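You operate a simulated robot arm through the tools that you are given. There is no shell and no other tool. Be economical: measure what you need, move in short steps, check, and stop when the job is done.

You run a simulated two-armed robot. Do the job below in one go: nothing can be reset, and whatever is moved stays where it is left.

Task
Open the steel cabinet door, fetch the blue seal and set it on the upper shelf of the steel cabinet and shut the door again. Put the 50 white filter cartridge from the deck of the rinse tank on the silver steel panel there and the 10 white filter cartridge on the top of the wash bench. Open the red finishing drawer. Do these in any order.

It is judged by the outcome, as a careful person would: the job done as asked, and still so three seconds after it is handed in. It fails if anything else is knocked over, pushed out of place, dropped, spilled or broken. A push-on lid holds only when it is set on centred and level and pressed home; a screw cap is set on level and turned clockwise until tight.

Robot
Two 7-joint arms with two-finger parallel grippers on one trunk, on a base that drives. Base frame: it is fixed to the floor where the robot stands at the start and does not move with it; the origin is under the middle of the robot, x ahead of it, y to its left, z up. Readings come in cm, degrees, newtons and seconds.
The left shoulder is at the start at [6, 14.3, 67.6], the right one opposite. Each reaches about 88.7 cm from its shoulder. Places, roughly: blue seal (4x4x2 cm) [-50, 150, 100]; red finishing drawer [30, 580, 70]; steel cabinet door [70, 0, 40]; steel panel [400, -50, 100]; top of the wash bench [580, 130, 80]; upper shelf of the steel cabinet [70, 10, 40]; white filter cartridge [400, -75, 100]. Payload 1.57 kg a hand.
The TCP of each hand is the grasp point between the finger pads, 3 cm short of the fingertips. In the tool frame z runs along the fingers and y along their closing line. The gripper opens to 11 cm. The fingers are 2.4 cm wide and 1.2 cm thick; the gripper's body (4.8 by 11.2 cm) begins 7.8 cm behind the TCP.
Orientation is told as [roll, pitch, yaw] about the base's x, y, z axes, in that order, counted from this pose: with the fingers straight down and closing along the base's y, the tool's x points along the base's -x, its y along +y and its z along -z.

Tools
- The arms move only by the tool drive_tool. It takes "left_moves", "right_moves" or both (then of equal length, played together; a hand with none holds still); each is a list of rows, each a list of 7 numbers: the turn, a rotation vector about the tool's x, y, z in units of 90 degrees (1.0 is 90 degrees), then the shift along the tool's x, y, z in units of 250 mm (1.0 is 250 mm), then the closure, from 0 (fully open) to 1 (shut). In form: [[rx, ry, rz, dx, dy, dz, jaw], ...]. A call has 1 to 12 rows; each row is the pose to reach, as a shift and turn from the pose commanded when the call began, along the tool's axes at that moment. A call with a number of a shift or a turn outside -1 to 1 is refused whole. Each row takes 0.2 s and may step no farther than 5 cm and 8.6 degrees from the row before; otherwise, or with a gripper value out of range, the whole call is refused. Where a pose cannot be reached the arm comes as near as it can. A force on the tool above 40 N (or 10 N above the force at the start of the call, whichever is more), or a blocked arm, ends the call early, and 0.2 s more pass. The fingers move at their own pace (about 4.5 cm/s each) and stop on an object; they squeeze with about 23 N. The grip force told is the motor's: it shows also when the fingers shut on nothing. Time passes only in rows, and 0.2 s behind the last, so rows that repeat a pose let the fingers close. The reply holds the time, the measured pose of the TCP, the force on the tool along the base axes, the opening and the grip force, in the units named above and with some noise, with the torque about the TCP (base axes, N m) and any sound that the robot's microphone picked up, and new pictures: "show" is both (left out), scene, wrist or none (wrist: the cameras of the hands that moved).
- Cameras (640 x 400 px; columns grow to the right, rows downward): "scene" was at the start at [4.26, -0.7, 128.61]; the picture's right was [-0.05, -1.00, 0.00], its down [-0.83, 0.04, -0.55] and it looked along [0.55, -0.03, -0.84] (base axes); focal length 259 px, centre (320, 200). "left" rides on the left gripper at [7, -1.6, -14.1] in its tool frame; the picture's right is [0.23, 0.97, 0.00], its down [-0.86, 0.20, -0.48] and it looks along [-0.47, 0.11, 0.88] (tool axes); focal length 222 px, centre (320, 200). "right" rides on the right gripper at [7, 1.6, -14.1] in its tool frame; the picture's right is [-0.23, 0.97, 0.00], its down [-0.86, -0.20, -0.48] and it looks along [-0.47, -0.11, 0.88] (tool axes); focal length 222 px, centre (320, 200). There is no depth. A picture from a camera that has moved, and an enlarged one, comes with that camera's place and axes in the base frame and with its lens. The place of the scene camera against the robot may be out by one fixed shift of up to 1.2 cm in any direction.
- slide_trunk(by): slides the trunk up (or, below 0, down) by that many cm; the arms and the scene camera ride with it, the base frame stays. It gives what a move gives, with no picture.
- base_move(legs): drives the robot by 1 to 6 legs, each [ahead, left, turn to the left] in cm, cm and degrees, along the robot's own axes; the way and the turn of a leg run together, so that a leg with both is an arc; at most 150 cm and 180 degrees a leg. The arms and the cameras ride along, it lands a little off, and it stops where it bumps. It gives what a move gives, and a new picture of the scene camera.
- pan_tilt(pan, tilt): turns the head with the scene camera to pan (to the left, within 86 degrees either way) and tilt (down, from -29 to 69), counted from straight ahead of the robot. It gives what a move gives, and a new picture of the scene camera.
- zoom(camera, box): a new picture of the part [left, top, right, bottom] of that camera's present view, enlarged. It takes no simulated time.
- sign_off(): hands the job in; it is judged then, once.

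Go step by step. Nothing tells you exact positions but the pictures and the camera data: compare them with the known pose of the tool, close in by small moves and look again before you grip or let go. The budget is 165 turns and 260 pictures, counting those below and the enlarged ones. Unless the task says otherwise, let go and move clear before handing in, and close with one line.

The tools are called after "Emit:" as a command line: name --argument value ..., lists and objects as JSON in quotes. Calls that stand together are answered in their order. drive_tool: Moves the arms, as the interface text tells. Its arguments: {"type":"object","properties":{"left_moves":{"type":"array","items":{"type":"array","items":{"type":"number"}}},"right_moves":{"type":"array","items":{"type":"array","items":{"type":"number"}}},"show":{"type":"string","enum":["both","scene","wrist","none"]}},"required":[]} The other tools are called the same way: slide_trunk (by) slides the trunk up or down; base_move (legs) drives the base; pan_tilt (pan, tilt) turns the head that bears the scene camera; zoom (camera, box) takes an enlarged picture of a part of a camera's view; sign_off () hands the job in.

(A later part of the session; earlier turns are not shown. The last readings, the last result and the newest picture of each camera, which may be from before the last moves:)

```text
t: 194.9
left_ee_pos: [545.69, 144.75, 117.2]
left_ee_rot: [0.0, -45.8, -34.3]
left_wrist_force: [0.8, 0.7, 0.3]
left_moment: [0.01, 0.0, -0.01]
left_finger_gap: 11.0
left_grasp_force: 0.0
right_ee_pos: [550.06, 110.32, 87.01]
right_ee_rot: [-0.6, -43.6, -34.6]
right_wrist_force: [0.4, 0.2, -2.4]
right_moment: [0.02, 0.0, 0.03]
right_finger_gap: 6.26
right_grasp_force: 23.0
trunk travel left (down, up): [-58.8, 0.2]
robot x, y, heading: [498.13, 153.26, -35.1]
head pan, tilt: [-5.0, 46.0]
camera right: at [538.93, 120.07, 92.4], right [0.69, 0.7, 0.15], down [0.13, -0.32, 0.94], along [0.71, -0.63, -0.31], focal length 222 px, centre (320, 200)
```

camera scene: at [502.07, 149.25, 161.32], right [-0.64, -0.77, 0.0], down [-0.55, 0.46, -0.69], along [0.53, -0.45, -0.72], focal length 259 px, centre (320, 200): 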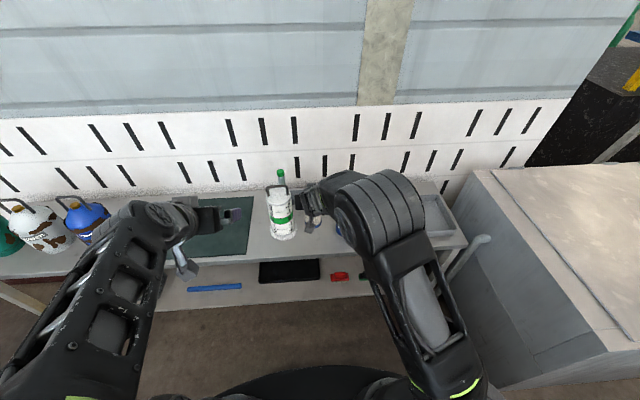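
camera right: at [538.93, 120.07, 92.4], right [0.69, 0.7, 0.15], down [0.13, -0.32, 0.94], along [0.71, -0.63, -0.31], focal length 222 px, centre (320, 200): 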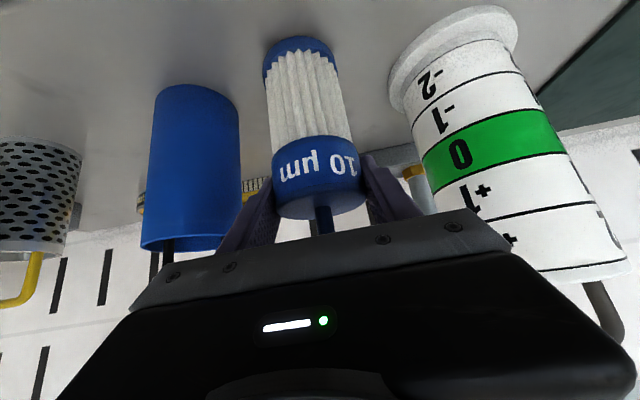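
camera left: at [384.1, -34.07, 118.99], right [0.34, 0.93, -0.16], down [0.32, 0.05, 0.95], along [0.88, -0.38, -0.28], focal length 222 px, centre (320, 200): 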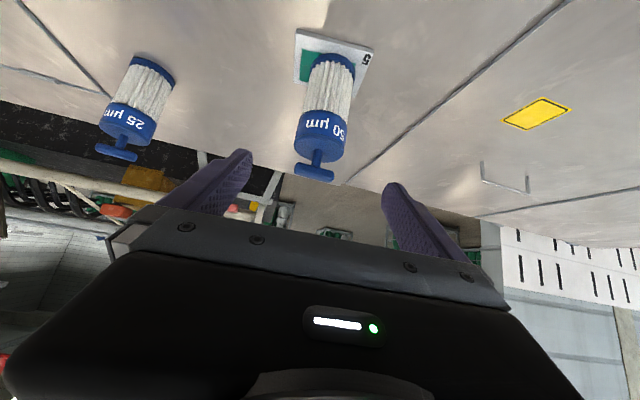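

Emit:
drive_tool --right_moves '[[0, 0, 0, 0.011, 0, 0.012, 1], [0, 0, 0, 0.022, 0, 0.023, 1], [0, 0, 0, 0.03, 0, 0.032, 1], [0, 0, 0, 0.036, 0, 0.038, 1], [0, 0, 0, 0.041, 0, 0.043, 1], [0, 0, 0, 0.046, 0, 0.048, 1]]' --show "none"

```text
t: 196.3
left_ee_pos: [545.6, 144.99, 117.29]
left_ee_rot: [0.0, -45.7, -34.3]
left_wrist_force: [0.4, 0.3, -0.4]
left_moment: [-0.03, 0.02, 0.0]
left_finger_gap: 11.02
left_grasp_force: 0.0
right_ee_pos: [549.88, 110.41, 85.57]
right_ee_rot: [-0.5, -43.8, -34.5]
right_wrist_force: [0.5, -0.1, 21.2]
right_moment: [0.44, -0.36, -0.02]
right_finger_gap: 6.15
right_grasp_force: 22.5
trunk travel left (down, up): [-58.8, 0.2]
robot x, y, heading: [498.14, 152.81, -35.1]
head pan, tilt: [-5.0, 46.0]
```

Contact. I relieve, open partway and withdraw.

Emit:
drive_tool --right_moves '[[0, 0, 0, -0.004, 0, -0.004, 1], [0, 0, 0, -0.004, 0, -0.004, 0.6], [0, 0, 0, -0.004, 0, -0.004, 0.2], [0, 0, 0, -0.004, 0, -0.004, 0.2], [0, 0, 0, -0.004, 0, -0.004, 0.2], [0, 0, 0, -0.004, 0, -0.1, 0.2], [0, 0, 0, -0.004, 0, -0.22, 0.2], [0, 0, 0, -0.004, 0, -0.38, 0.2], [0, 0, 0, -0.02, 0, -0.55, 0.2], [0, 0, 0, -0.1, 0, -0.7, 0.2]]' --show "both"

```text
t: 198.5
left_ee_pos: [545.7, 144.74, 117.16]
left_ee_rot: [-0.1, -45.8, -34.3]
left_wrist_force: [-1.2, 0.5, -0.2]
left_moment: [0.02, -0.05, -0.03]
left_finger_gap: 10.99
left_grasp_force: 0.1
right_ee_pos: [541.62, 116.13, 99.91]
right_ee_rot: [-0.7, -43.6, -34.5]
right_wrist_force: [-0.3, -1.2, -0.5]
right_moment: [0.0, 0.02, 0.02]
right_finger_gap: 8.8
right_grasp_force: 0.1
trunk travel left (down, up): [-58.8, 0.2]
robot x, y, heading: [498.13, 153.1, -35.0]
head pan, tilt: [-5.0, 46.0]
camera scene: at [501.88, 149.28, 161.31], right [-0.64, -0.77, 0.0], down [-0.55, 0.46, -0.7], along [0.53, -0.45, -0.72], focal length 259 px, centre (320, 200)
camera right: at [530.57, 125.93, 105.28], right [0.69, 0.71, 0.15], down [0.13, -0.32, 0.94], along [0.71, -0.63, -0.31], focal length 222 px, centre (320, 200)
```

scene: 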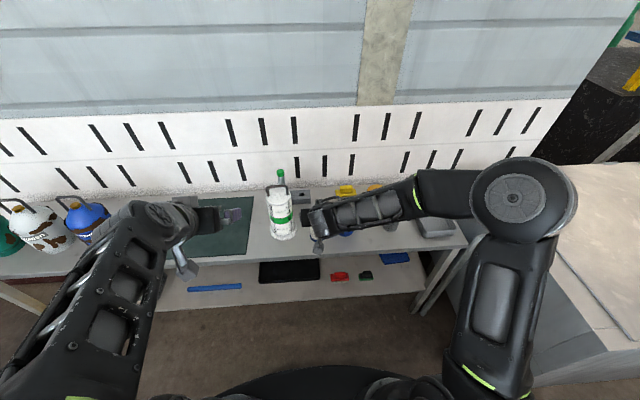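
right: 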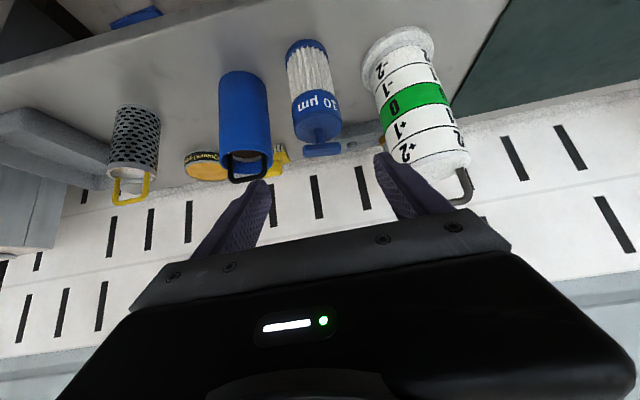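

The 10 stands on the wash bench. I lift the right hand, back off, turn left and look for the way to the drawer.

Emit:
drive_tool --right_moves '[[0, 0, 0, -0.1, 0, -0.12, 0.2], [0, 0, 0, -0.2, 0, -0.22, 0.2], [0, 0, 0, -0.26, 0, -0.34, 0.2]]' --show "none"

Emit:
base_move --legs '[[-24, 0, 0], [0, 0, 100]]'

Emit:
pan_tilt --pan 20 --tilt 15

Emit:
pan_tilt --pan 80 --tilt 15

```text
t: 199.3
left_ee_pos: [545.71, 144.83, 117.23]
left_ee_rot: [-0.2, -45.8, -34.2]
left_wrist_force: [-0.3, 0.3, -0.1]
left_moment: [-0.05, 0.01, -0.01]
left_finger_gap: 11.01
left_grasp_force: 0.1
right_ee_pos: [540.59, 116.95, 110.46]
right_ee_rot: [-0.4, -43.7, -34.6]
right_wrist_force: [-0.5, -0.6, 0.6]
right_moment: [0.0, 0.0, -0.01]
right_finger_gap: 8.77
right_grasp_force: 0.0
trunk travel left (down, up): [-58.8, 0.2]
robot x, y, heading: [498.42, 153.13, -34.7]
head pan, tilt: [-5.0, 46.0]
```

```text
t: 205.4
left_ee_pos: [475.5, 215.46, 117.18]
left_ee_rot: [-0.2, -45.9, 68.3]
left_wrist_force: [0.5, -0.1, -0.2]
left_moment: [0.01, 0.01, -0.02]
left_finger_gap: 10.98
left_grasp_force: 0.1
right_ee_pos: [503.86, 216.71, 110.51]
right_ee_rot: [-0.7, -43.6, 68.1]
right_wrist_force: [0.0, -0.5, -0.3]
right_moment: [-0.01, 0.0, -0.04]
right_finger_gap: 8.8
right_grasp_force: 0.0
trunk travel left (down, up): [-58.8, 0.2]
robot x, y, heading: [477.26, 167.41, 67.7]
head pan, tilt: [-5.0, 46.0]
camera scene: at [480.7, 171.13, 161.31], right [0.89, -0.46, 0.0], down [-0.33, -0.64, -0.69], along [0.32, 0.62, -0.72], focal length 259 px, centre (320, 200)
```

scene: 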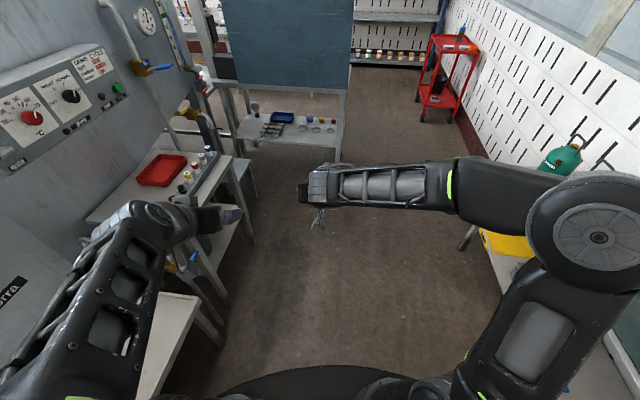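

```text
t: 206.3
left_ee_pos: [475.54, 215.49, 117.12]
left_ee_rot: [0.0, -45.8, 68.3]
left_wrist_force: [0.2, -0.2, 0.3]
left_moment: [-0.02, 0.01, -0.01]
left_finger_gap: 10.98
left_grasp_force: 0.1
right_ee_pos: [503.8, 216.68, 110.45]
right_ee_rot: [-0.7, -43.6, 68.1]
right_wrist_force: [-0.6, 0.2, -0.7]
right_moment: [0.02, -0.02, 0.0]
right_finger_gap: 8.8
right_grasp_force: 0.1
trunk travel left (down, up): [-58.8, 0.2]
robot x, y, heading: [478.15, 166.87, 67.6]
head pan, tilt: [20.0, 15.0]
camera scene: at [477.4, 173.31, 166.13], right [1.0, -0.04, 0.0], down [-0.01, -0.26, -0.97], along [0.04, 0.96, -0.26], focal length 259 px, centre (320, 200)
```

scene: 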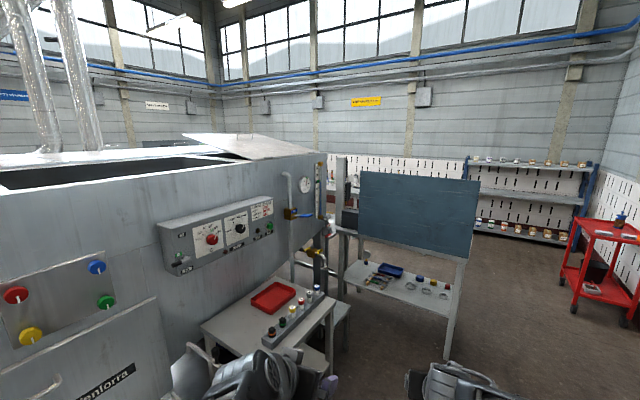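

```text
t: 207.7
left_ee_pos: [475.5, 215.54, 117.11]
left_ee_rot: [-0.1, -45.8, 68.3]
left_wrist_force: [0.2, -0.4, 0.0]
left_moment: [0.03, 0.0, 0.01]
left_finger_gap: 11.02
left_grasp_force: 0.1
right_ee_pos: [503.9, 216.6, 110.42]
right_ee_rot: [-0.7, -43.6, 68.1]
right_wrist_force: [-0.4, -0.6, -0.2]
right_moment: [0.01, 0.02, -0.02]
right_finger_gap: 8.8
right_grasp_force: 0.0
trunk travel left (down, up): [-58.8, 0.2]
robot x, y, heading: [478.12, 166.96, 67.8]
head pan, tilt: [80.0, 15.0]
camera scene: at [469.12, 168.98, 166.14], right [0.54, 0.84, 0.0], down [0.22, -0.14, -0.97], along [-0.82, 0.52, -0.26], focal length 259 px, centre (320, 200)
```

scene: 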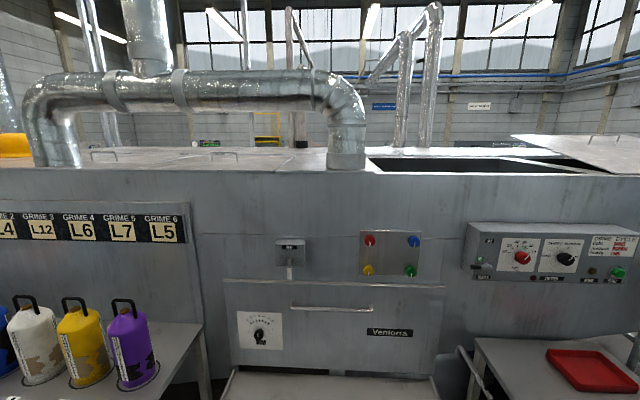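

The machine line blocks a direct way, so I retrace my known route back along the aisle in reverse.

Emit:
base_move --legs '[[0, 0, -7.7], [-127, 15, 0], [-104, 37, 0], [-89, 2, 0], [-89, 2, 0]]'

```text
t: 228.6
left_ee_pos: [234.11, -116.11, 117.15]
left_ee_rot: [0.0, -45.8, 61.2]
left_wrist_force: [0.1, 0.0, 0.4]
left_moment: [-0.01, -0.04, 0.0]
left_finger_gap: 10.99
left_grasp_force: 0.0
right_ee_pos: [262.15, -118.45, 110.41]
right_ee_rot: [-0.5, -43.6, 61.0]
right_wrist_force: [0.0, 0.0, 0.0]
right_moment: [0.02, -0.04, 0.04]
right_finger_gap: 8.81
right_grasp_force: 0.1
trunk travel left (down, up): [-58.8, 0.2]
robot x, y, heading: [230.26, -164.4, 60.5]
head pan, tilt: [80.0, 15.0]
camera scene: at [221.94, -161.46, 166.14], right [0.63, 0.77, 0.0], down [0.2, -0.16, -0.97], along [-0.75, 0.61, -0.26], focal length 259 px, centre (320, 200)
```

scene: 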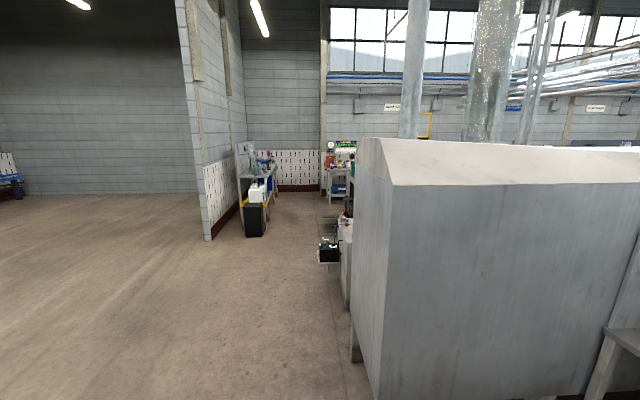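

Emit:
base_move --legs '[[-44, 67, 0], [-16, 89, 0], [-16, 89, 0], [44, 65, 0], [44, 65, 0]]'

Emit:
pan_tilt --pan 20 --tilt 18

```text
t: 249.3
left_ee_pos: [-85.83, 84.16, 117.18]
left_ee_rot: [-0.1, -45.8, 61.1]
left_wrist_force: [-0.3, 0.6, 0.2]
left_moment: [-0.03, -0.03, 0.03]
left_finger_gap: 11.0
left_grasp_force: 0.0
right_ee_pos: [-57.5, 81.71, 110.41]
right_ee_rot: [-0.6, -43.6, 61.0]
right_wrist_force: [-0.3, -1.0, 0.1]
right_moment: [-0.04, -0.02, -0.01]
right_finger_gap: 8.8
right_grasp_force: 0.2
trunk travel left (down, up): [-58.8, 0.2]
robot x, y, heading: [-89.4, 35.73, 60.6]
head pan, tilt: [80.0, 15.0]
camera scene: at [-97.9, 38.84, 166.13], right [0.64, 0.77, 0.0], down [0.2, -0.16, -0.97], along [-0.75, 0.61, -0.26], focal length 259 px, centre (320, 200)
```

scene: 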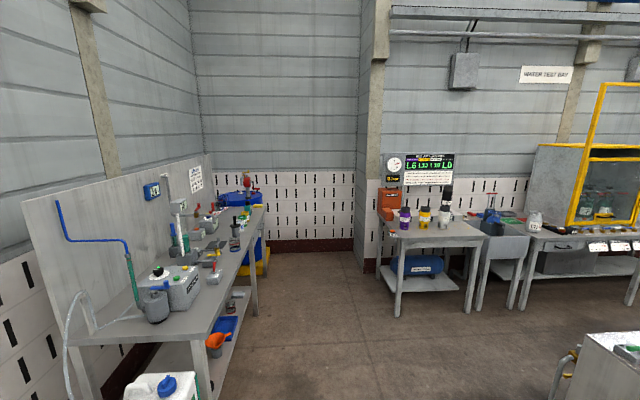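

```text
t: 250.6
left_ee_pos: [-85.95, 84.18, 117.21]
left_ee_rot: [-0.2, -45.8, 61.2]
left_wrist_force: [-0.1, 0.4, -0.4]
left_moment: [0.0, -0.04, -0.01]
left_finger_gap: 10.99
left_grasp_force: 0.1
right_ee_pos: [-57.58, 81.72, 110.51]
right_ee_rot: [-0.5, -43.5, 61.0]
right_wrist_force: [-0.2, 0.2, 0.3]
right_moment: [0.04, -0.01, 0.04]
right_finger_gap: 8.8
right_grasp_force: 0.0
trunk travel left (down, up): [-58.8, 0.2]
robot x, y, heading: [-89.22, 35.82, 60.7]
head pan, tilt: [20.0, 18.0]
camera scene: at [-89.13, 42.06, 165.65], right [0.99, -0.16, 0.0], down [-0.05, -0.3, -0.95], along [0.16, 0.94, -0.31], focal length 259 px, centre (320, 200)
```

scene: 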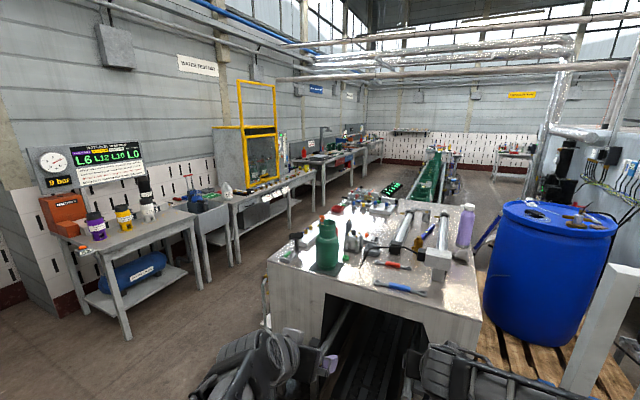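

Emit:
zoom --camera "scene" --box '[240, 110, 440, 235]'

```text
3.20 times, centred on (340, 172) of scene
camera zoom: at [-89.13, 42.06, 165.65], right [0.99, -0.16, 0.0], down [-0.05, -0.3, -0.95], along [0.16, 0.94, -0.31], focal length 829 px, centre (256, 288)
```

zoom: 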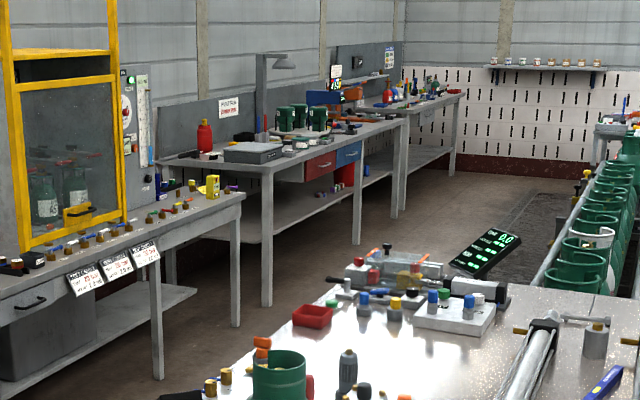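

The aisle on the left of the first bench is over a metre wide, and the red drawer is on the second table's front near [45, 590]. I drive up the aisle.

Emit:
base_move --legs '[[26, 84, 0], [78, 34, 0], [119, -8, 0]]'

Emit:
pan_tilt --pan 20 --tilt 22

```text
t: 265.0
left_ee_pos: [-81.2, 333.32, 117.12]
left_ee_rot: [0.0, -45.7, 63.4]
left_wrist_force: [-0.4, 0.2, 0.3]
left_moment: [0.04, 0.01, 0.0]
left_finger_gap: 11.01
left_grasp_force: 0.1
right_ee_pos: [-53.08, 331.94, 110.43]
right_ee_rot: [-0.6, -43.7, 63.0]
right_wrist_force: [0.1, 0.8, -0.7]
right_moment: [0.0, 0.02, 0.01]
right_finger_gap: 8.76
right_grasp_force: 0.0
trunk travel left (down, up): [-58.8, 0.2]
robot x, y, heading: [-83.29, 285.1, 62.5]
head pan, tilt: [20.0, 18.0]
camera scene: at [-83.1, 291.18, 165.65], right [0.99, -0.13, 0.0], down [-0.04, -0.31, -0.95], along [0.12, 0.94, -0.31], focal length 259 px, centre (320, 200)
```

scene: 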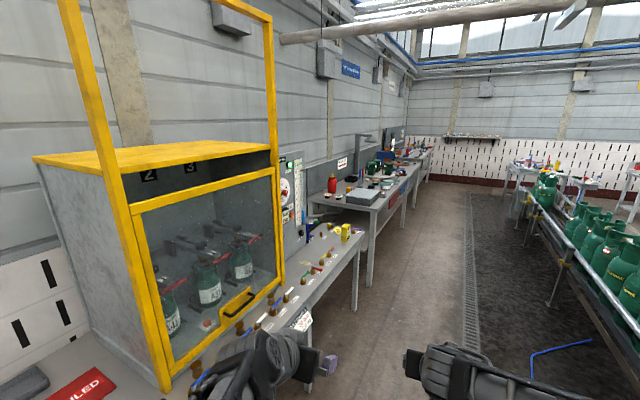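

```text
t: 265.6
left_ee_pos: [-81.38, 333.24, 117.14]
left_ee_rot: [-0.1, -45.8, 63.4]
left_wrist_force: [0.1, 0.8, 0.1]
left_moment: [-0.02, -0.01, 0.01]
left_finger_gap: 11.0
left_grasp_force: 0.0
right_ee_pos: [-53.01, 332.09, 110.5]
right_ee_rot: [-0.7, -43.6, 63.0]
right_wrist_force: [0.2, -0.1, 0.8]
right_moment: [0.03, 0.0, 0.0]
right_finger_gap: 8.8
right_grasp_force: 0.1
trunk travel left (down, up): [-58.8, 0.2]
robot x, y, heading: [-83.11, 284.87, 62.6]
head pan, tilt: [20.0, 22.0]
camera scene: at [-83.14, 291.08, 165.0], right [0.99, -0.13, 0.0], down [-0.05, -0.37, -0.93], along [0.12, 0.92, -0.37], focal length 259 px, centre (320, 200)
```

scene: 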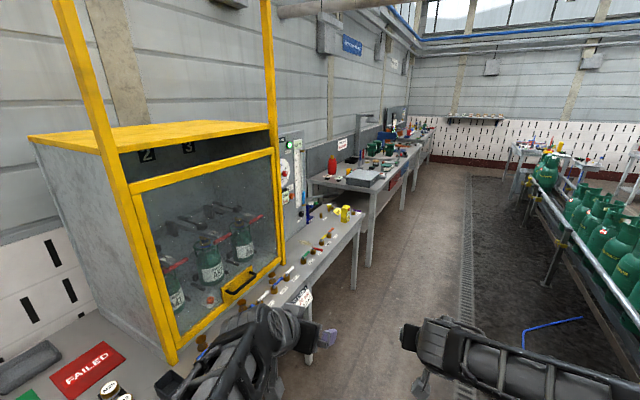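

Emit:
zoom --camera "scene" --box '[300, 120, 460, 220]'

Emit:
base_move --legs '[[0, -14, -6], [110, 0, 0]]'

```text
4.00 times, centred on (380, 170) of scene
camera zoom: at [-83.14, 291.08, 165.0], right [0.99, -0.13, 0.0], down [-0.05, -0.37, -0.93], along [0.12, 0.92, -0.37], focal length 1036 px, centre (80, 320)
```

zoom: 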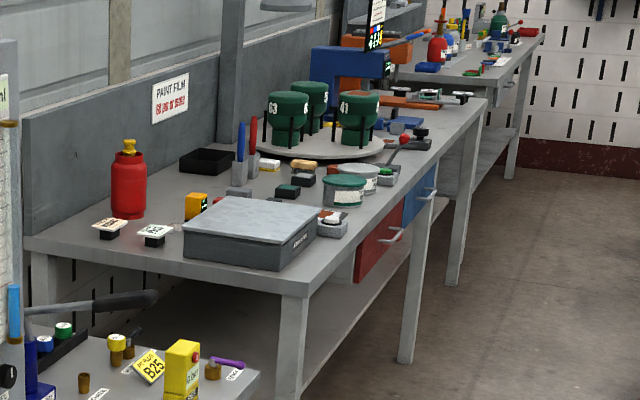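

```text
t: 272.2
left_ee_pos: [-1.58, 418.22, 117.11]
left_ee_rot: [-0.1, -45.7, 56.5]
left_wrist_force: [-0.1, -0.5, -0.6]
left_moment: [0.0, -0.04, -0.02]
left_finger_gap: 10.98
left_grasp_force: 0.1
right_ee_pos: [26.33, 413.76, 110.49]
right_ee_rot: [-0.6, -43.5, 56.3]
right_wrist_force: [0.4, -0.1, 0.6]
right_moment: [0.05, -0.03, 0.02]
right_finger_gap: 8.79
right_grasp_force: 0.0
trunk travel left (down, up): [-58.8, 0.2]
robot x, y, heading: [-8.71, 370.54, 55.6]
head pan, tilt: [20.0, 22.0]
camera scene: at [-8.25, 376.58, 165.0], right [0.97, -0.24, 0.0], down [-0.09, -0.36, -0.93], along [0.23, 0.9, -0.37], focal length 259 px, centre (320, 200)
```

scene: 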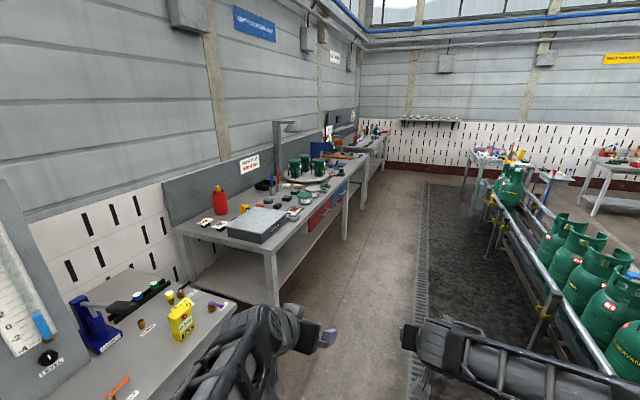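

The drawer has a silver bar handle. I go straight ahead along the aisle and turn left to face it.

Emit:
base_move --legs '[[100, 0, 0], [96, 0, 0], [0, 0, 88.5]]'

Emit:
pan_tilt --pan 0 --tilt 45

```text
t: 285.7
left_ee_pos: [52.86, 541.18, 117.04]
left_ee_rot: [-0.1, -45.8, 143.2]
left_wrist_force: [0.3, -0.6, 0.0]
left_moment: [0.04, 0.01, 0.01]
left_finger_gap: 11.02
left_grasp_force: 0.1
right_ee_pos: [58.9, 568.98, 110.48]
right_ee_rot: [-0.6, -43.6, 143.0]
right_wrist_force: [0.0, -0.7, 0.6]
right_moment: [0.03, -0.01, 0.02]
right_finger_gap: 8.78
right_grasp_force: 0.0
trunk travel left (down, up): [-58.8, 0.2]
robot x, y, heading: [100.22, 531.37, 142.7]
head pan, tilt: [20.0, 22.0]
camera scene: at [93.79, 531.68, 165.0], right [0.3, 0.95, 0.0], down [0.36, -0.11, -0.93], along [-0.88, 0.28, -0.37], focal length 259 px, centre (320, 200)
```

scene: 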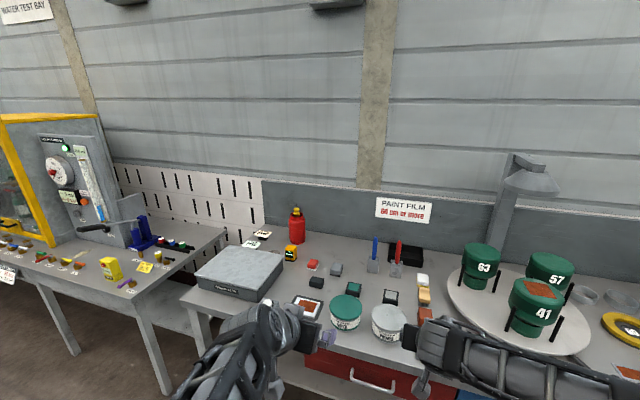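

```text
t: 286.5
left_ee_pos: [52.68, 541.37, 117.22]
left_ee_rot: [0.0, -45.7, 143.1]
left_wrist_force: [-0.6, 0.5, -0.1]
left_moment: [0.01, 0.02, -0.01]
left_finger_gap: 11.01
left_grasp_force: 0.1
right_ee_pos: [58.89, 568.99, 110.33]
right_ee_rot: [-0.6, -43.6, 143.0]
right_wrist_force: [0.2, -0.2, -0.3]
right_moment: [0.02, -0.01, -0.01]
right_finger_gap: 8.78
right_grasp_force: 0.1
trunk travel left (down, up): [-58.8, 0.2]
robot x, y, heading: [100.19, 531.06, 142.7]
head pan, tilt: [0.0, 45.0]
camera scene: at [96.19, 533.85, 161.46], right [0.61, 0.79, 0.0], down [0.56, -0.43, -0.71], along [-0.56, 0.43, -0.71], focal length 259 px, centre (320, 200)
```

scene: 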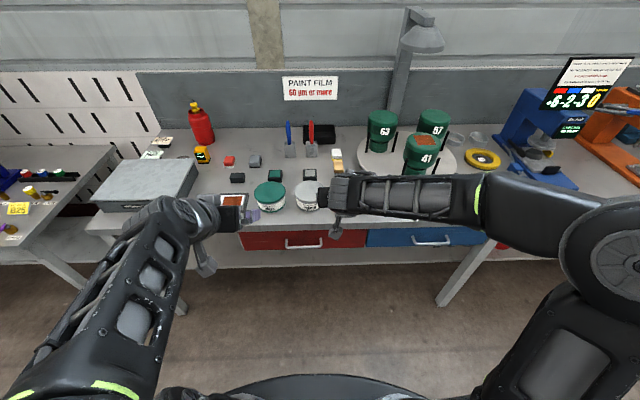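

The red drawer's handle is a horizontal bar about 68 cm ahead, around z 73. I lower the trunk, pull the right hand back and roll the left hand so it can clasp the bar from above and below.

Emit:
slide_trunk --by -22

Emit:
drive_tool --left_moves '[[-0.032, -0.032, 0.079, 0.025, -0.046, 0.075, 0], [-0.064, -0.064, 0.158, 0.049, -0.091, 0.15, 0], [-0.096, -0.096, 0.236, 0.074, -0.137, 0.225, 0], [-0.128, -0.128, 0.315, 0.099, -0.183, 0.3, 0], [-0.16, -0.16, 0.394, 0.123, -0.228, 0.375, 0], [-0.192, -0.192, 0.473, 0.148, -0.274, 0.45, 0], [-0.224, -0.224, 0.551, 0.173, -0.32, 0.525, 0], [-0.256, -0.256, 0.63, 0.197, -0.365, 0.6, 0], [-0.288, -0.288, 0.709, 0.222, -0.411, 0.675, 0], [-0.32, -0.32, 0.788, 0.247, -0.457, 0.75, 0], [-0.352, -0.352, 0.866, 0.271, -0.502, 0.825, 0], [-0.384, -0.384, 0.945, 0.296, -0.548, 0.9, 0]]' --right_moves '[[0, 0, 0, 0.1, -0.05, -0.09, 0.2], [0, 0, 0, 0.2, -0.1, -0.18, 0.2], [0, 0, 0, 0.29, -0.15, -0.27, 0.2], [0, 0, 0, 0.29, -0.2, -0.27, 0.2], [0, 0, 0, 0.29, -0.25, -0.27, 0.2], [0, 0, 0, 0.29, -0.3, -0.27, 0.2], [0, 0, 0, 0.29, -0.3, -0.27, 0.2], [0, 0, 0, 0.29, -0.3, -0.27, 0.2], [0, 0, 0, 0.29, -0.3, -0.27, 0.2], [0, 0, 0, 0.29, -0.3, -0.27, 0.2], [0, 0, 0, 0.29, -0.3, -0.27, 0.2], [0, 0, 0, 0.29, -0.3, -0.27, 0.2]]'

```text
t: 288.9
left_ee_pos: [52.67, 541.34, 95.24]
left_ee_rot: [0.0, -45.8, 143.3]
left_wrist_force: [-0.3, -0.1, 0.8]
left_moment: [0.01, 0.0, 0.0]
left_finger_gap: 11.01
left_grasp_force: 0.1
right_ee_pos: [58.96, 568.89, 88.58]
right_ee_rot: [-0.6, -43.6, 143.0]
right_wrist_force: [0.6, -0.1, -0.1]
right_moment: [0.02, 0.02, -0.01]
right_finger_gap: 8.81
right_grasp_force: 0.0
trunk travel left (down, up): [-36.8, 22.2]
robot x, y, heading: [100.35, 531.01, 142.7]
head pan, tilt: [0.0, 45.0]
```

```text
t: 291.5
left_ee_pos: [52.14, 558.8, 74.19]
left_ee_rot: [90.2, -0.6, 53.3]
left_wrist_force: [-0.6, 0.4, 0.5]
left_moment: [0.01, 0.01, 0.0]
left_finger_gap: 11.01
left_grasp_force: 0.2
left hand out of reach, approached as far as the arm can: row 3, 4, 5, 6, 7
right_ee_pos: [71.5, 568.86, 88.34]
right_ee_rot: [-0.5, -43.6, 143.0]
right_wrist_force: [-0.2, -0.6, 0.4]
right_moment: [0.04, 0.01, -0.01]
right_finger_gap: 8.81
right_grasp_force: 0.2
trunk travel left (down, up): [-36.8, 22.2]
robot x, y, heading: [99.99, 531.09, 142.7]
head pan, tilt: [0.0, 45.0]
camera scene: at [96.19, 533.87, 139.46], right [0.61, 0.79, 0.0], down [0.56, -0.43, -0.71], along [-0.56, 0.43, -0.71], focal length 259 px, centre (320, 200)
camera right: at [82.19, 558.6, 93.7], right [-0.72, -0.67, 0.15], down [-0.11, 0.33, 0.94], along [-0.68, 0.66, -0.31], focal length 222 px, centre (320, 200)
camera left: at [59.3, 544.73, 72.67], right [-0.14, -0.19, 0.97], down [0.89, 0.4, 0.21], along [-0.43, 0.9, 0.12], focal length 222 px, centre (320, 200)
```

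scene: 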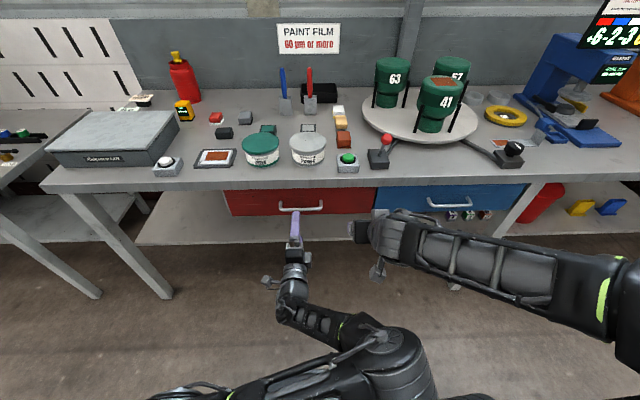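
right: 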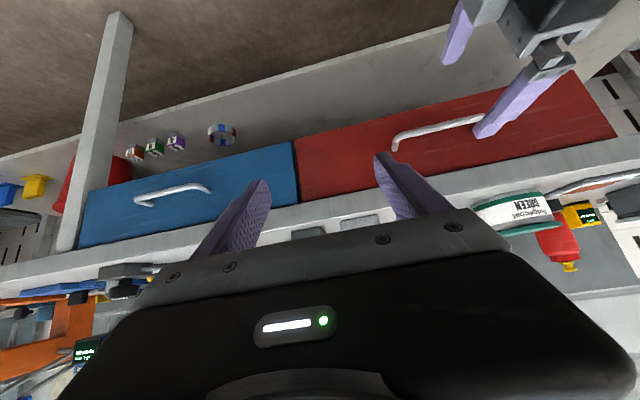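
left: 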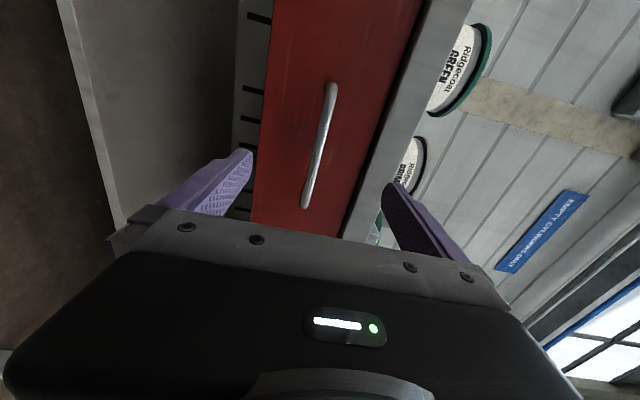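

The left hand is aligned with the handle bar, which is about 11 cm ahead. I narrow the jaws and advance.

Emit:
drive_tool --left_moves '[[0, 0, 0, 0, 0, 0, 0.3], [0, 0, 0, 0, 0, 0, 0.5], [0, 0, 0, 0, 0, 0.1, 0.5], [0, 0, 0, 0, 0, 0.2, 0.5], [0, 0, 0, 0, 0, 0.3, 0.5]]'

```text
t: 292.7
left_ee_pos: [46.18, 563.4, 74.05]
left_ee_rot: [90.0, 0.0, 53.1]
left_wrist_force: [-0.3, 0.3, -0.2]
left_moment: [-0.01, 0.06, -0.01]
left_finger_gap: 5.49
left_grasp_force: 0.0
right_ee_pos: [71.47, 568.88, 88.34]
right_ee_rot: [-0.7, -43.6, 143.0]
right_wrist_force: [1.0, 0.7, 0.2]
right_moment: [-0.04, 0.0, -0.03]
right_finger_gap: 8.79
right_grasp_force: 0.1
trunk travel left (down, up): [-36.8, 22.2]
robot x, y, heading: [99.98, 531.08, 142.6]
head pan, tilt: [0.0, 45.0]
camera scene: at [96.19, 533.86, 139.45], right [0.61, 0.79, 0.0], down [0.56, -0.43, -0.71], along [-0.56, 0.43, -0.71], focal length 259 px, centre (320, 200)
camera left: at [53.28, 549.18, 72.54], right [-0.14, -0.18, 0.97], down [0.9, 0.4, 0.2], along [-0.42, 0.9, 0.11], focal length 222 px, centre (320, 200)
```

scene: 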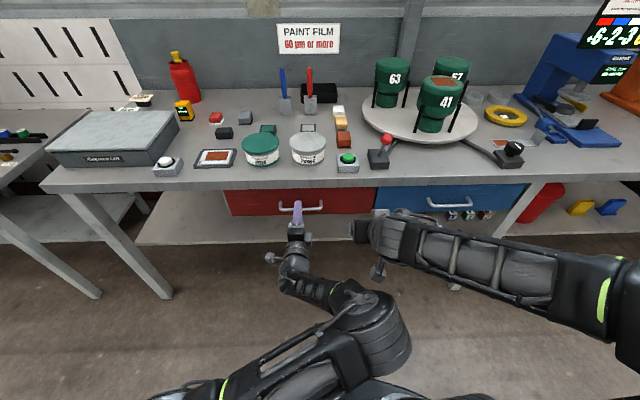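
left: 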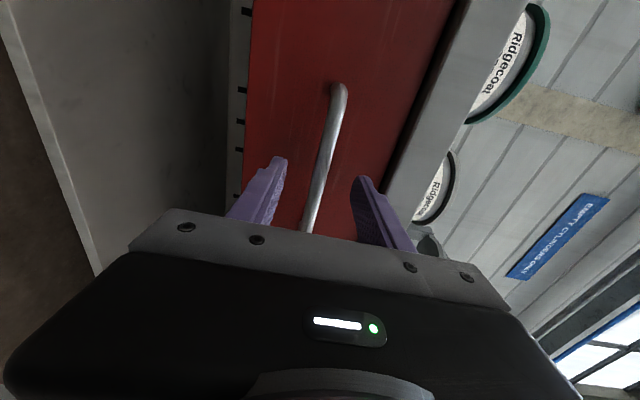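

Emit:
drive_tool --left_moves '[[0, 0, 0, 0, 0, 0.06, 0.5], [0, 0, 0, 0, 0, 0.12, 0.5], [0, 0, 0, 0, 0, 0.15, 0.5]]' --show "wrist"

```text
t: 293.5
left_ee_pos: [43.27, 565.34, 74.23]
left_ee_rot: [90.0, -0.1, 53.3]
left_wrist_force: [15.3, -11.2, 0.0]
left_moment: [0.35, 0.18, 0.21]
left_finger_gap: 5.45
left_grasp_force: 0.0
right_ee_pos: [71.42, 568.96, 88.36]
right_ee_rot: [-0.6, -43.7, 143.1]
right_wrist_force: [0.3, 0.5, -0.7]
right_moment: [0.04, -0.02, 0.03]
right_finger_gap: 8.8
right_grasp_force: 0.1
trunk travel left (down, up): [-36.8, 22.2]
robot x, y, heading: [100.14, 531.27, 142.7]
head pan, tilt: [0.0, 45.0]
camera left: at [50.44, 551.24, 72.68], right [-0.14, -0.18, 0.97], down [0.9, 0.4, 0.2], along [-0.42, 0.9, 0.11], focal length 222 px, centre (320, 200)
```

left: 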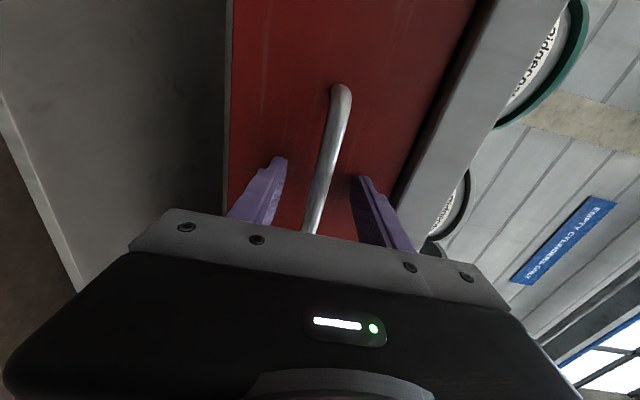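

The fingertips touch the drawer face, so the bar is between the fingers. I ease back 5 mm and close.

Emit:
drive_tool --left_moves '[[0, 0, 0, 0, 0, -0.02, 0.6], [0, 0, 0, 0, 0, -0.02, 1], [0, 0, 0, 0, 0, -0.02, 1], [0, 0, 0, 0, 0, -0.02, 1], [0, 0, 0, 0, 0, -0.02, 1]]' --show "wrist"

```text
t: 294.7
left_ee_pos: [43.59, 565.23, 74.04]
left_ee_rot: [89.8, 0.0, 53.2]
left_wrist_force: [3.0, 0.1, -13.3]
left_moment: [0.01, 0.09, 0.07]
left_finger_gap: 1.17
left_grasp_force: 28.5
right_ee_pos: [71.29, 569.11, 88.28]
right_ee_rot: [-0.5, -43.5, 143.0]
right_wrist_force: [-0.1, 1.0, 0.7]
right_moment: [-0.02, 0.02, -0.02]
right_finger_gap: 8.8
right_grasp_force: 0.0
trunk travel left (down, up): [-36.8, 22.2]
robot x, y, heading: [99.85, 531.07, 142.8]
head pan, tilt: [0.0, 45.0]
camera left: at [50.72, 551.07, 72.51], right [-0.14, -0.18, 0.97], down [0.89, 0.4, 0.2], along [-0.42, 0.9, 0.1], focal length 222 px, centre (320, 200)
```

left: 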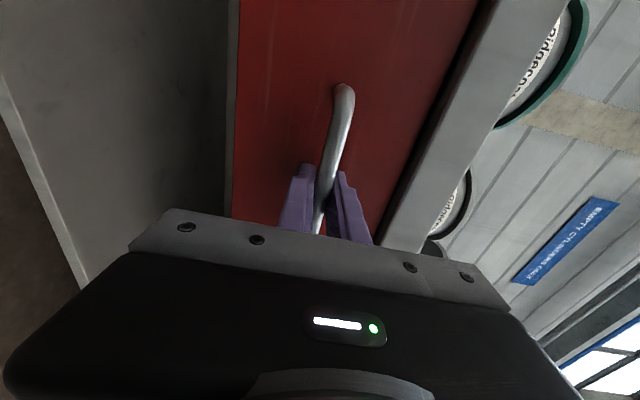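

Emit:
drive_tool --left_moves '[[0, 0, 0, 0, -0.004, -0.08, 1], [0, 0, 0, 0, -0.008, -0.18, 1], [0, 0, 0, 0, -0.008, -0.28, 1], [0, 0, 0, 0, -0.008, -0.38, 1], [0, 0, 0, 0, -0.008, -0.48, 1], [0, 0, 0, 0, -0.008, -0.58, 1], [0, 0, 0, 0, -0.008, -0.68, 1], [0, 0, 0, 0, -0.008, -0.78, 1]]'

```text
t: 296.5
left_ee_pos: [59.2, 554.01, 73.98]
left_ee_rot: [89.7, -0.1, 52.8]
left_wrist_force: [15.6, 19.8, -11.7]
left_moment: [-0.15, 0.15, 0.06]
left_finger_gap: 1.21
left_grasp_force: 29.2
right_ee_pos: [71.46, 569.18, 88.31]
right_ee_rot: [-0.3, -43.5, 142.9]
right_wrist_force: [1.0, 0.4, -0.8]
right_moment: [-0.01, -0.03, 0.02]
right_finger_gap: 8.77
right_grasp_force: 0.0
trunk travel left (down, up): [-36.8, 22.2]
robot x, y, heading: [100.2, 531.21, 142.5]
head pan, tilt: [0.0, 45.0]
camera scene: at [96.28, 534.09, 139.42], right [0.61, 0.79, 0.0], down [0.56, -0.43, -0.71], along [-0.56, 0.43, -0.71], focal length 259 px, centre (320, 200)
camera left: at [66.23, 539.7, 72.46], right [-0.14, -0.18, 0.97], down [0.9, 0.39, 0.2], along [-0.42, 0.9, 0.11], focal length 222 px, centre (320, 200)
```

scene: 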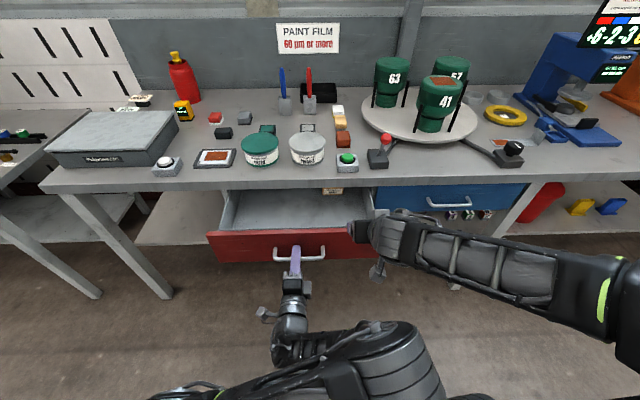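
left: 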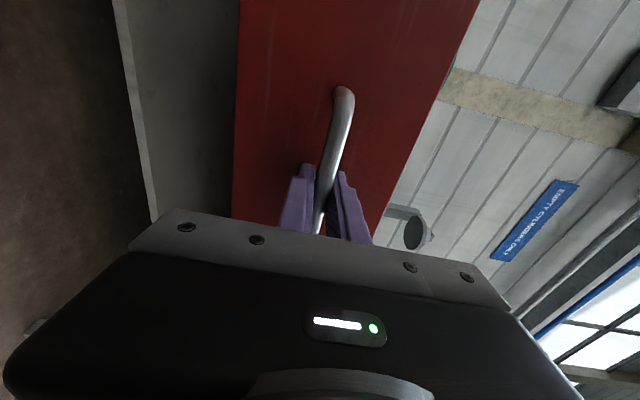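

The drawer is about 19 cm out. I relieve the sideways load and pull a little further.

Emit:
drive_tool --left_moves '[[0, 0, 0, -0.012, 0, -0.06, 1], [0, 0, 0, -0.018, 0, -0.14, 1], [0, 0, 0, -0.02, 0, -0.22, 1], [0, 0, 0, -0.022, 0, -0.3, 1]]' --show "scene"

```text
t: 296.8
left_ee_pos: [59.07, 553.74, 74.07]
left_ee_rot: [89.9, -0.1, 53.4]
left_wrist_force: [3.3, 1.9, -17.6]
left_moment: [-0.09, 0.15, -0.89]
left_finger_gap: 1.16
left_grasp_force: 29.2
right_ee_pos: [71.39, 569.09, 88.24]
right_ee_rot: [-0.5, -43.6, 143.0]
right_wrist_force: [-0.5, 0.4, 0.1]
right_moment: [0.01, -0.01, 0.0]
right_finger_gap: 8.8
right_grasp_force: 0.1
trunk travel left (down, up): [-36.8, 22.2]
robot x, y, heading: [100.2, 530.68, 142.7]
head pan, tilt: [0.0, 45.0]
stopped in row 1 (left hand): the force on the tool passed its limit (the readings are from after the stop); the commanded pose is now the measured one
camera scene: at [96.17, 533.93, 139.44], right [0.61, 0.79, 0.0], down [0.56, -0.43, -0.71], along [-0.56, 0.43, -0.71], focal length 259 px, centre (320, 200)
```

scene: 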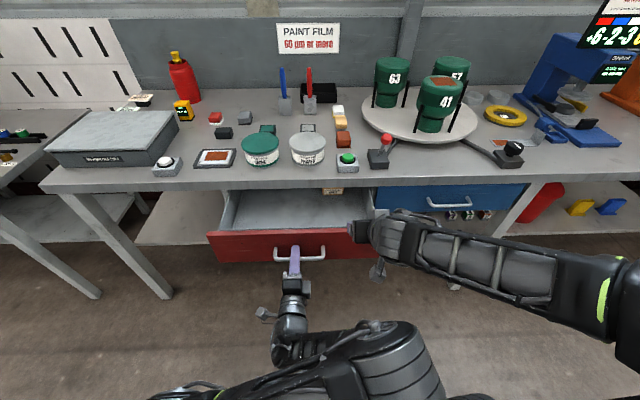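

That is the drawer's full travel. I release the handle and back off straight.

Emit:
drive_tool --left_moves '[[0, 0, 0, 0, 0, 0, 0.7], [0, 0, 0, 0, 0, 0, 0.4], [0, 0, 0, 0, 0, 0, 0.4], [0, 0, 0, 0, 0, -0.1, 0.4], [0, 0, 0, 0, 0, -0.2, 0.4], [0, 0, 0, 0, 0, -0.3, 0.4]]' --show "scene"

```text
t: 298.1
left_ee_pos: [58.1, 552.02, 78.41]
left_ee_rot: [98.1, -1.1, 57.1]
left_wrist_force: [3.0, 2.7, -34.8]
left_moment: [-0.33, 0.11, -0.46]
left_finger_gap: 9.69
left_grasp_force: 17.5
left hand out of reach, approached as far as the arm can: row 5, 6
right_ee_pos: [71.42, 569.18, 88.19]
right_ee_rot: [-0.6, -43.6, 142.9]
right_wrist_force: [-0.7, 0.9, 0.8]
right_moment: [0.03, -0.02, 0.01]
right_finger_gap: 8.79
right_grasp_force: 0.0
trunk travel left (down, up): [-36.8, 22.2]
robot x, y, heading: [100.13, 530.97, 142.3]
head pan, tilt: [0.0, 45.0]
stopped in row 6 (left hand): the force on the tool passed its limit (the readings are from after the stop); the commanded pose is now the measured one
camera scene: at [96.05, 534.01, 139.39], right [0.61, 0.79, 0.0], down [0.56, -0.43, -0.71], along [-0.56, 0.43, -0.71], focal length 259 px, centre (320, 200)
```

scene: 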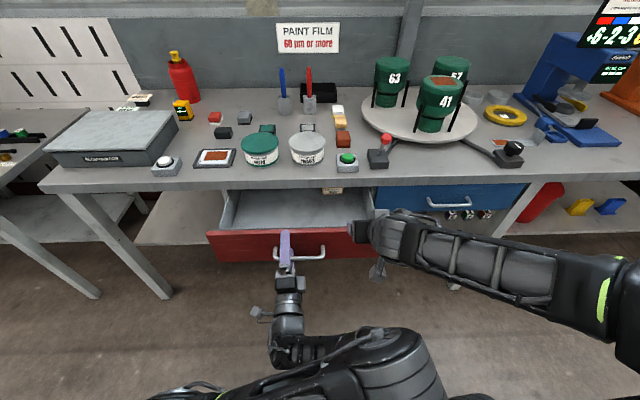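

The arm hit its limit and rose against the bar. I lower it to relieve that, then back off with the base instead.

Emit:
drive_tool --left_moves '[[0, 0, 0, 0, -0.04, 0, 0.2], [-0.03, 0, 0, 0, -0.08, 0.01, 0.1], [-0.06, 0, 0, 0, -0.12, 0.02, 0], [-0.09, 0, 0, 0, -0.15, 0.03, 0]]'

```text
t: 299.1
left_ee_pos: [57.31, 553.47, 77.26]
left_ee_rot: [106.3, -10.5, 59.9]
left_wrist_force: [-0.3, 0.2, 0.4]
left_moment: [0.01, -0.05, -0.02]
left_finger_gap: 10.98
left_grasp_force: 0.1
right_ee_pos: [71.47, 569.01, 88.26]
right_ee_rot: [-0.6, -43.6, 142.9]
right_wrist_force: [0.4, -0.8, -0.6]
right_moment: [0.03, -0.03, -0.03]
right_finger_gap: 8.79
right_grasp_force: 0.1
trunk travel left (down, up): [-36.8, 22.2]
robot x, y, heading: [100.06, 530.97, 142.6]
head pan, tilt: [0.0, 45.0]
stopped in row 4 (left hand): the arm was blocked; the commanded pose is now the measured one
camera scene: at [96.24, 533.88, 139.46], right [0.61, 0.79, 0.0], down [0.56, -0.43, -0.71], along [-0.56, 0.43, -0.71], focal length 259 px, centre (320, 200)
camera left: at [65.6, 541.71, 70.66], right [0.04, -0.48, 0.88], down [0.86, 0.46, 0.21], along [-0.5, 0.75, 0.43], focal length 222 px, centre (320, 200)
```

scene: 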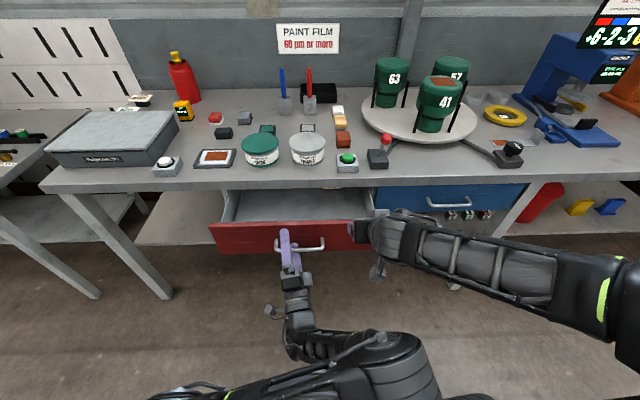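
left: 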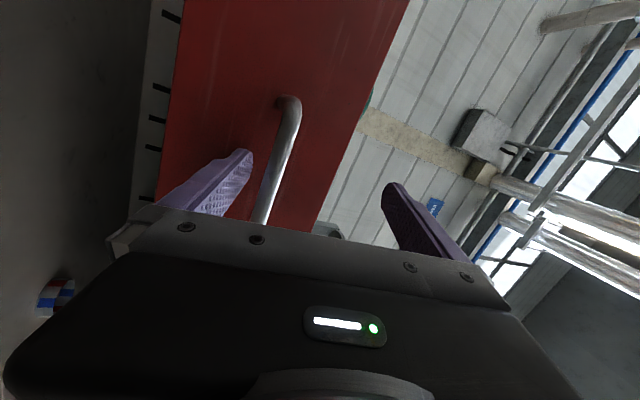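

Emit:
base_move --legs '[[-14, 0, 0]]'

Emit:
zoom --camera "scene" --box '[160, 120, 440, 295]'

```text
t: 300.4
left_ee_pos: [68.26, 545.2, 77.26]
left_ee_rot: [106.4, -10.5, 59.9]
left_wrist_force: [-0.2, -0.6, 0.3]
left_moment: [-0.01, -0.03, -0.01]
left_finger_gap: 11.01
left_grasp_force: 0.0
right_ee_pos: [82.37, 560.56, 88.39]
right_ee_rot: [-0.6, -43.7, 143.0]
right_wrist_force: [-1.1, 0.5, -0.5]
right_moment: [-0.02, 0.0, 0.01]
right_finger_gap: 8.81
right_grasp_force: 0.0
trunk travel left (down, up): [-36.8, 22.2]
robot x, y, heading: [111.34, 522.19, 142.6]
head pan, tilt: [0.0, 45.0]
camera scene: at [107.29, 525.42, 139.46], right [0.61, 0.79, 0.0], down [0.56, -0.43, -0.71], along [-0.56, 0.43, -0.71], focal length 259 px, centre (320, 200)
```

scene: 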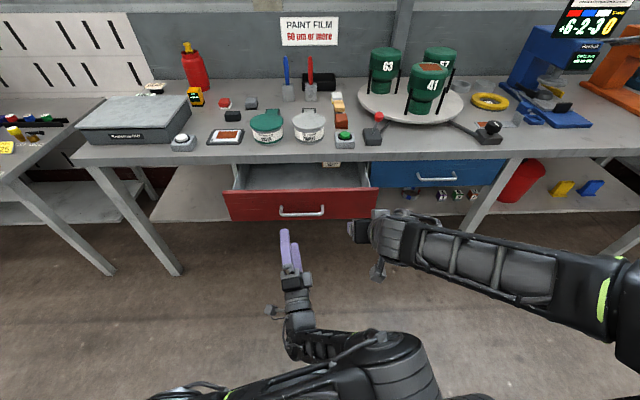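

```text
2.29 times, centred on (300, 208) of scene
camera zoom: at [107.29, 525.42, 139.46], right [0.61, 0.79, 0.0], down [0.56, -0.43, -0.71], along [-0.56, 0.43, -0.71], focal length 592 px, centre (366, 183)
```

zoom: 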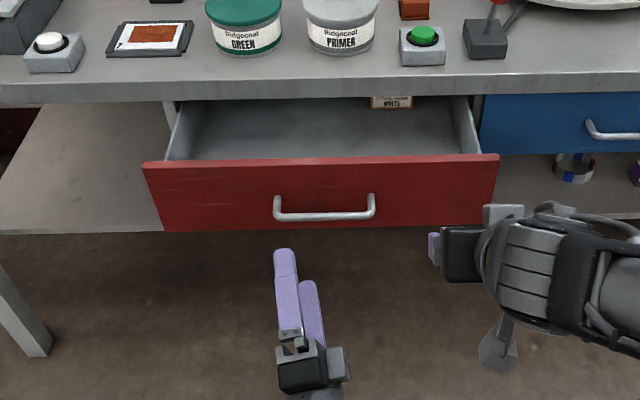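

Backing out nudged the drawer in a few cm. I re-align the left hand and pull it fully out again from this better distance.

Emit:
drive_tool --left_moves '[[0.047, -0.023, 0.026, -0.017, -0.059, 0.05, 0.3], [0.094, -0.047, 0.053, -0.034, -0.118, 0.12, 0.5], [0.141, -0.07, 0.079, -0.05, -0.177, 0.2, 0.5], [0.188, -0.093, 0.105, -0.068, -0.236, 0.3, 0.5], [0.188, -0.093, 0.105, -0.068, -0.236, 0.3, 0.5]]'

```text
t: 301.6
left_ee_pos: [61.65, 551.49, 74.07]
left_ee_rot: [90.0, 0.0, 53.0]
left_wrist_force: [1.0, 0.1, 0.1]
left_moment: [0.03, -0.02, -0.01]
left_finger_gap: 5.5
left_grasp_force: 0.0
right_ee_pos: [82.46, 560.49, 88.19]
right_ee_rot: [-0.6, -43.6, 142.8]
right_wrist_force: [1.4, -0.1, -0.4]
right_moment: [-0.03, 0.01, 0.01]
right_finger_gap: 8.76
right_grasp_force: 0.1
trunk travel left (down, up): [-36.8, 22.2]
robot x, y, heading: [110.92, 522.92, 142.6]
head pan, tilt: [0.0, 45.0]
camera scene: at [107.23, 525.45, 139.45], right [0.61, 0.79, 0.0], down [0.56, -0.43, -0.71], along [-0.56, 0.43, -0.71], focal length 259 px, centre (320, 200)
camera left: at [68.72, 537.22, 72.57], right [-0.14, -0.18, 0.97], down [0.9, 0.39, 0.2], along [-0.42, 0.9, 0.11], focal length 222 px, centre (320, 200)
```

scene: 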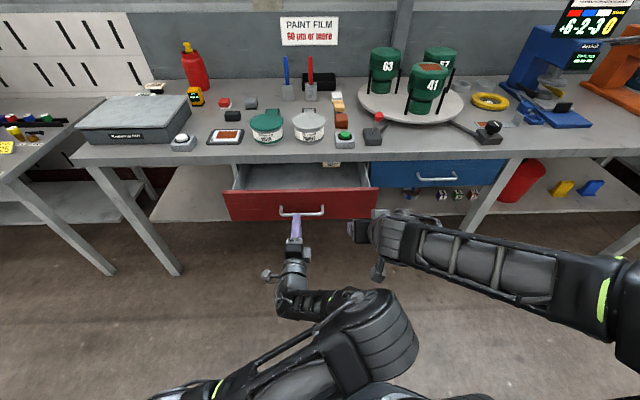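
left: 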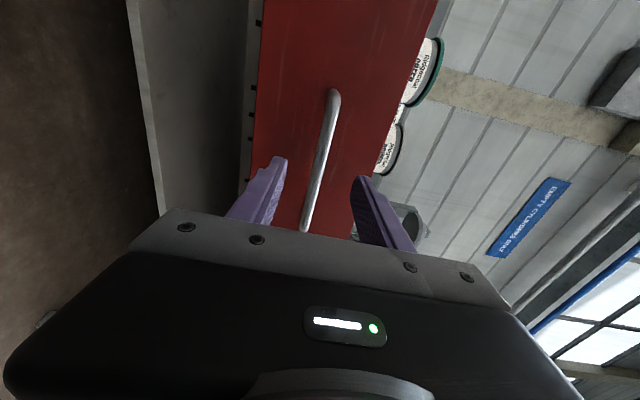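

Emit:
drive_tool --left_moves '[[0, 0, 0, 0, 0, 0.08, 0.5], [0, 0, 0, 0, 0, 0.16, 0.5], [0, 0, 0, 0, 0, 0.2, 0.5]]' --show "wrist"

```text
t: 302.4
left_ee_pos: [57.6, 554.44, 74.16]
left_ee_rot: [90.1, 0.0, 53.0]
left_wrist_force: [-1.2, 0.2, 0.6]
left_moment: [-0.01, 0.01, 0.03]
left_finger_gap: 5.5
left_grasp_force: 0.1
right_ee_pos: [82.41, 560.63, 88.33]
right_ee_rot: [-0.7, -43.6, 142.9]
right_wrist_force: [-0.3, 0.0, 0.1]
right_moment: [0.05, 0.03, -0.01]
right_finger_gap: 8.81
right_grasp_force: 0.0
trunk travel left (down, up): [-36.8, 22.2]
robot x, y, heading: [111.15, 522.73, 142.7]
head pan, tilt: [0.0, 45.0]
camera left: at [64.76, 540.2, 72.55], right [-0.14, -0.18, 0.97], down [0.9, 0.39, 0.2], along [-0.42, 0.9, 0.11], focal length 222 px, centre (320, 200)
```

left: 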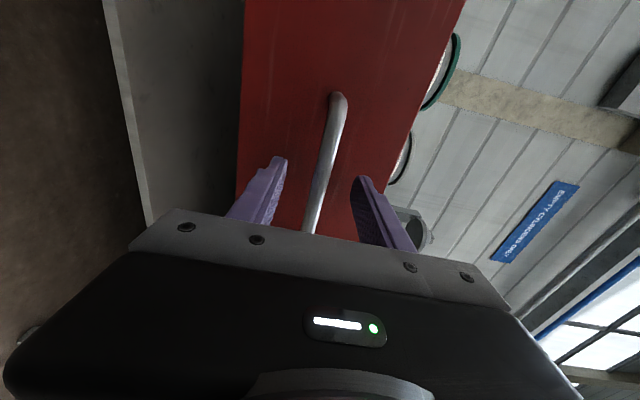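

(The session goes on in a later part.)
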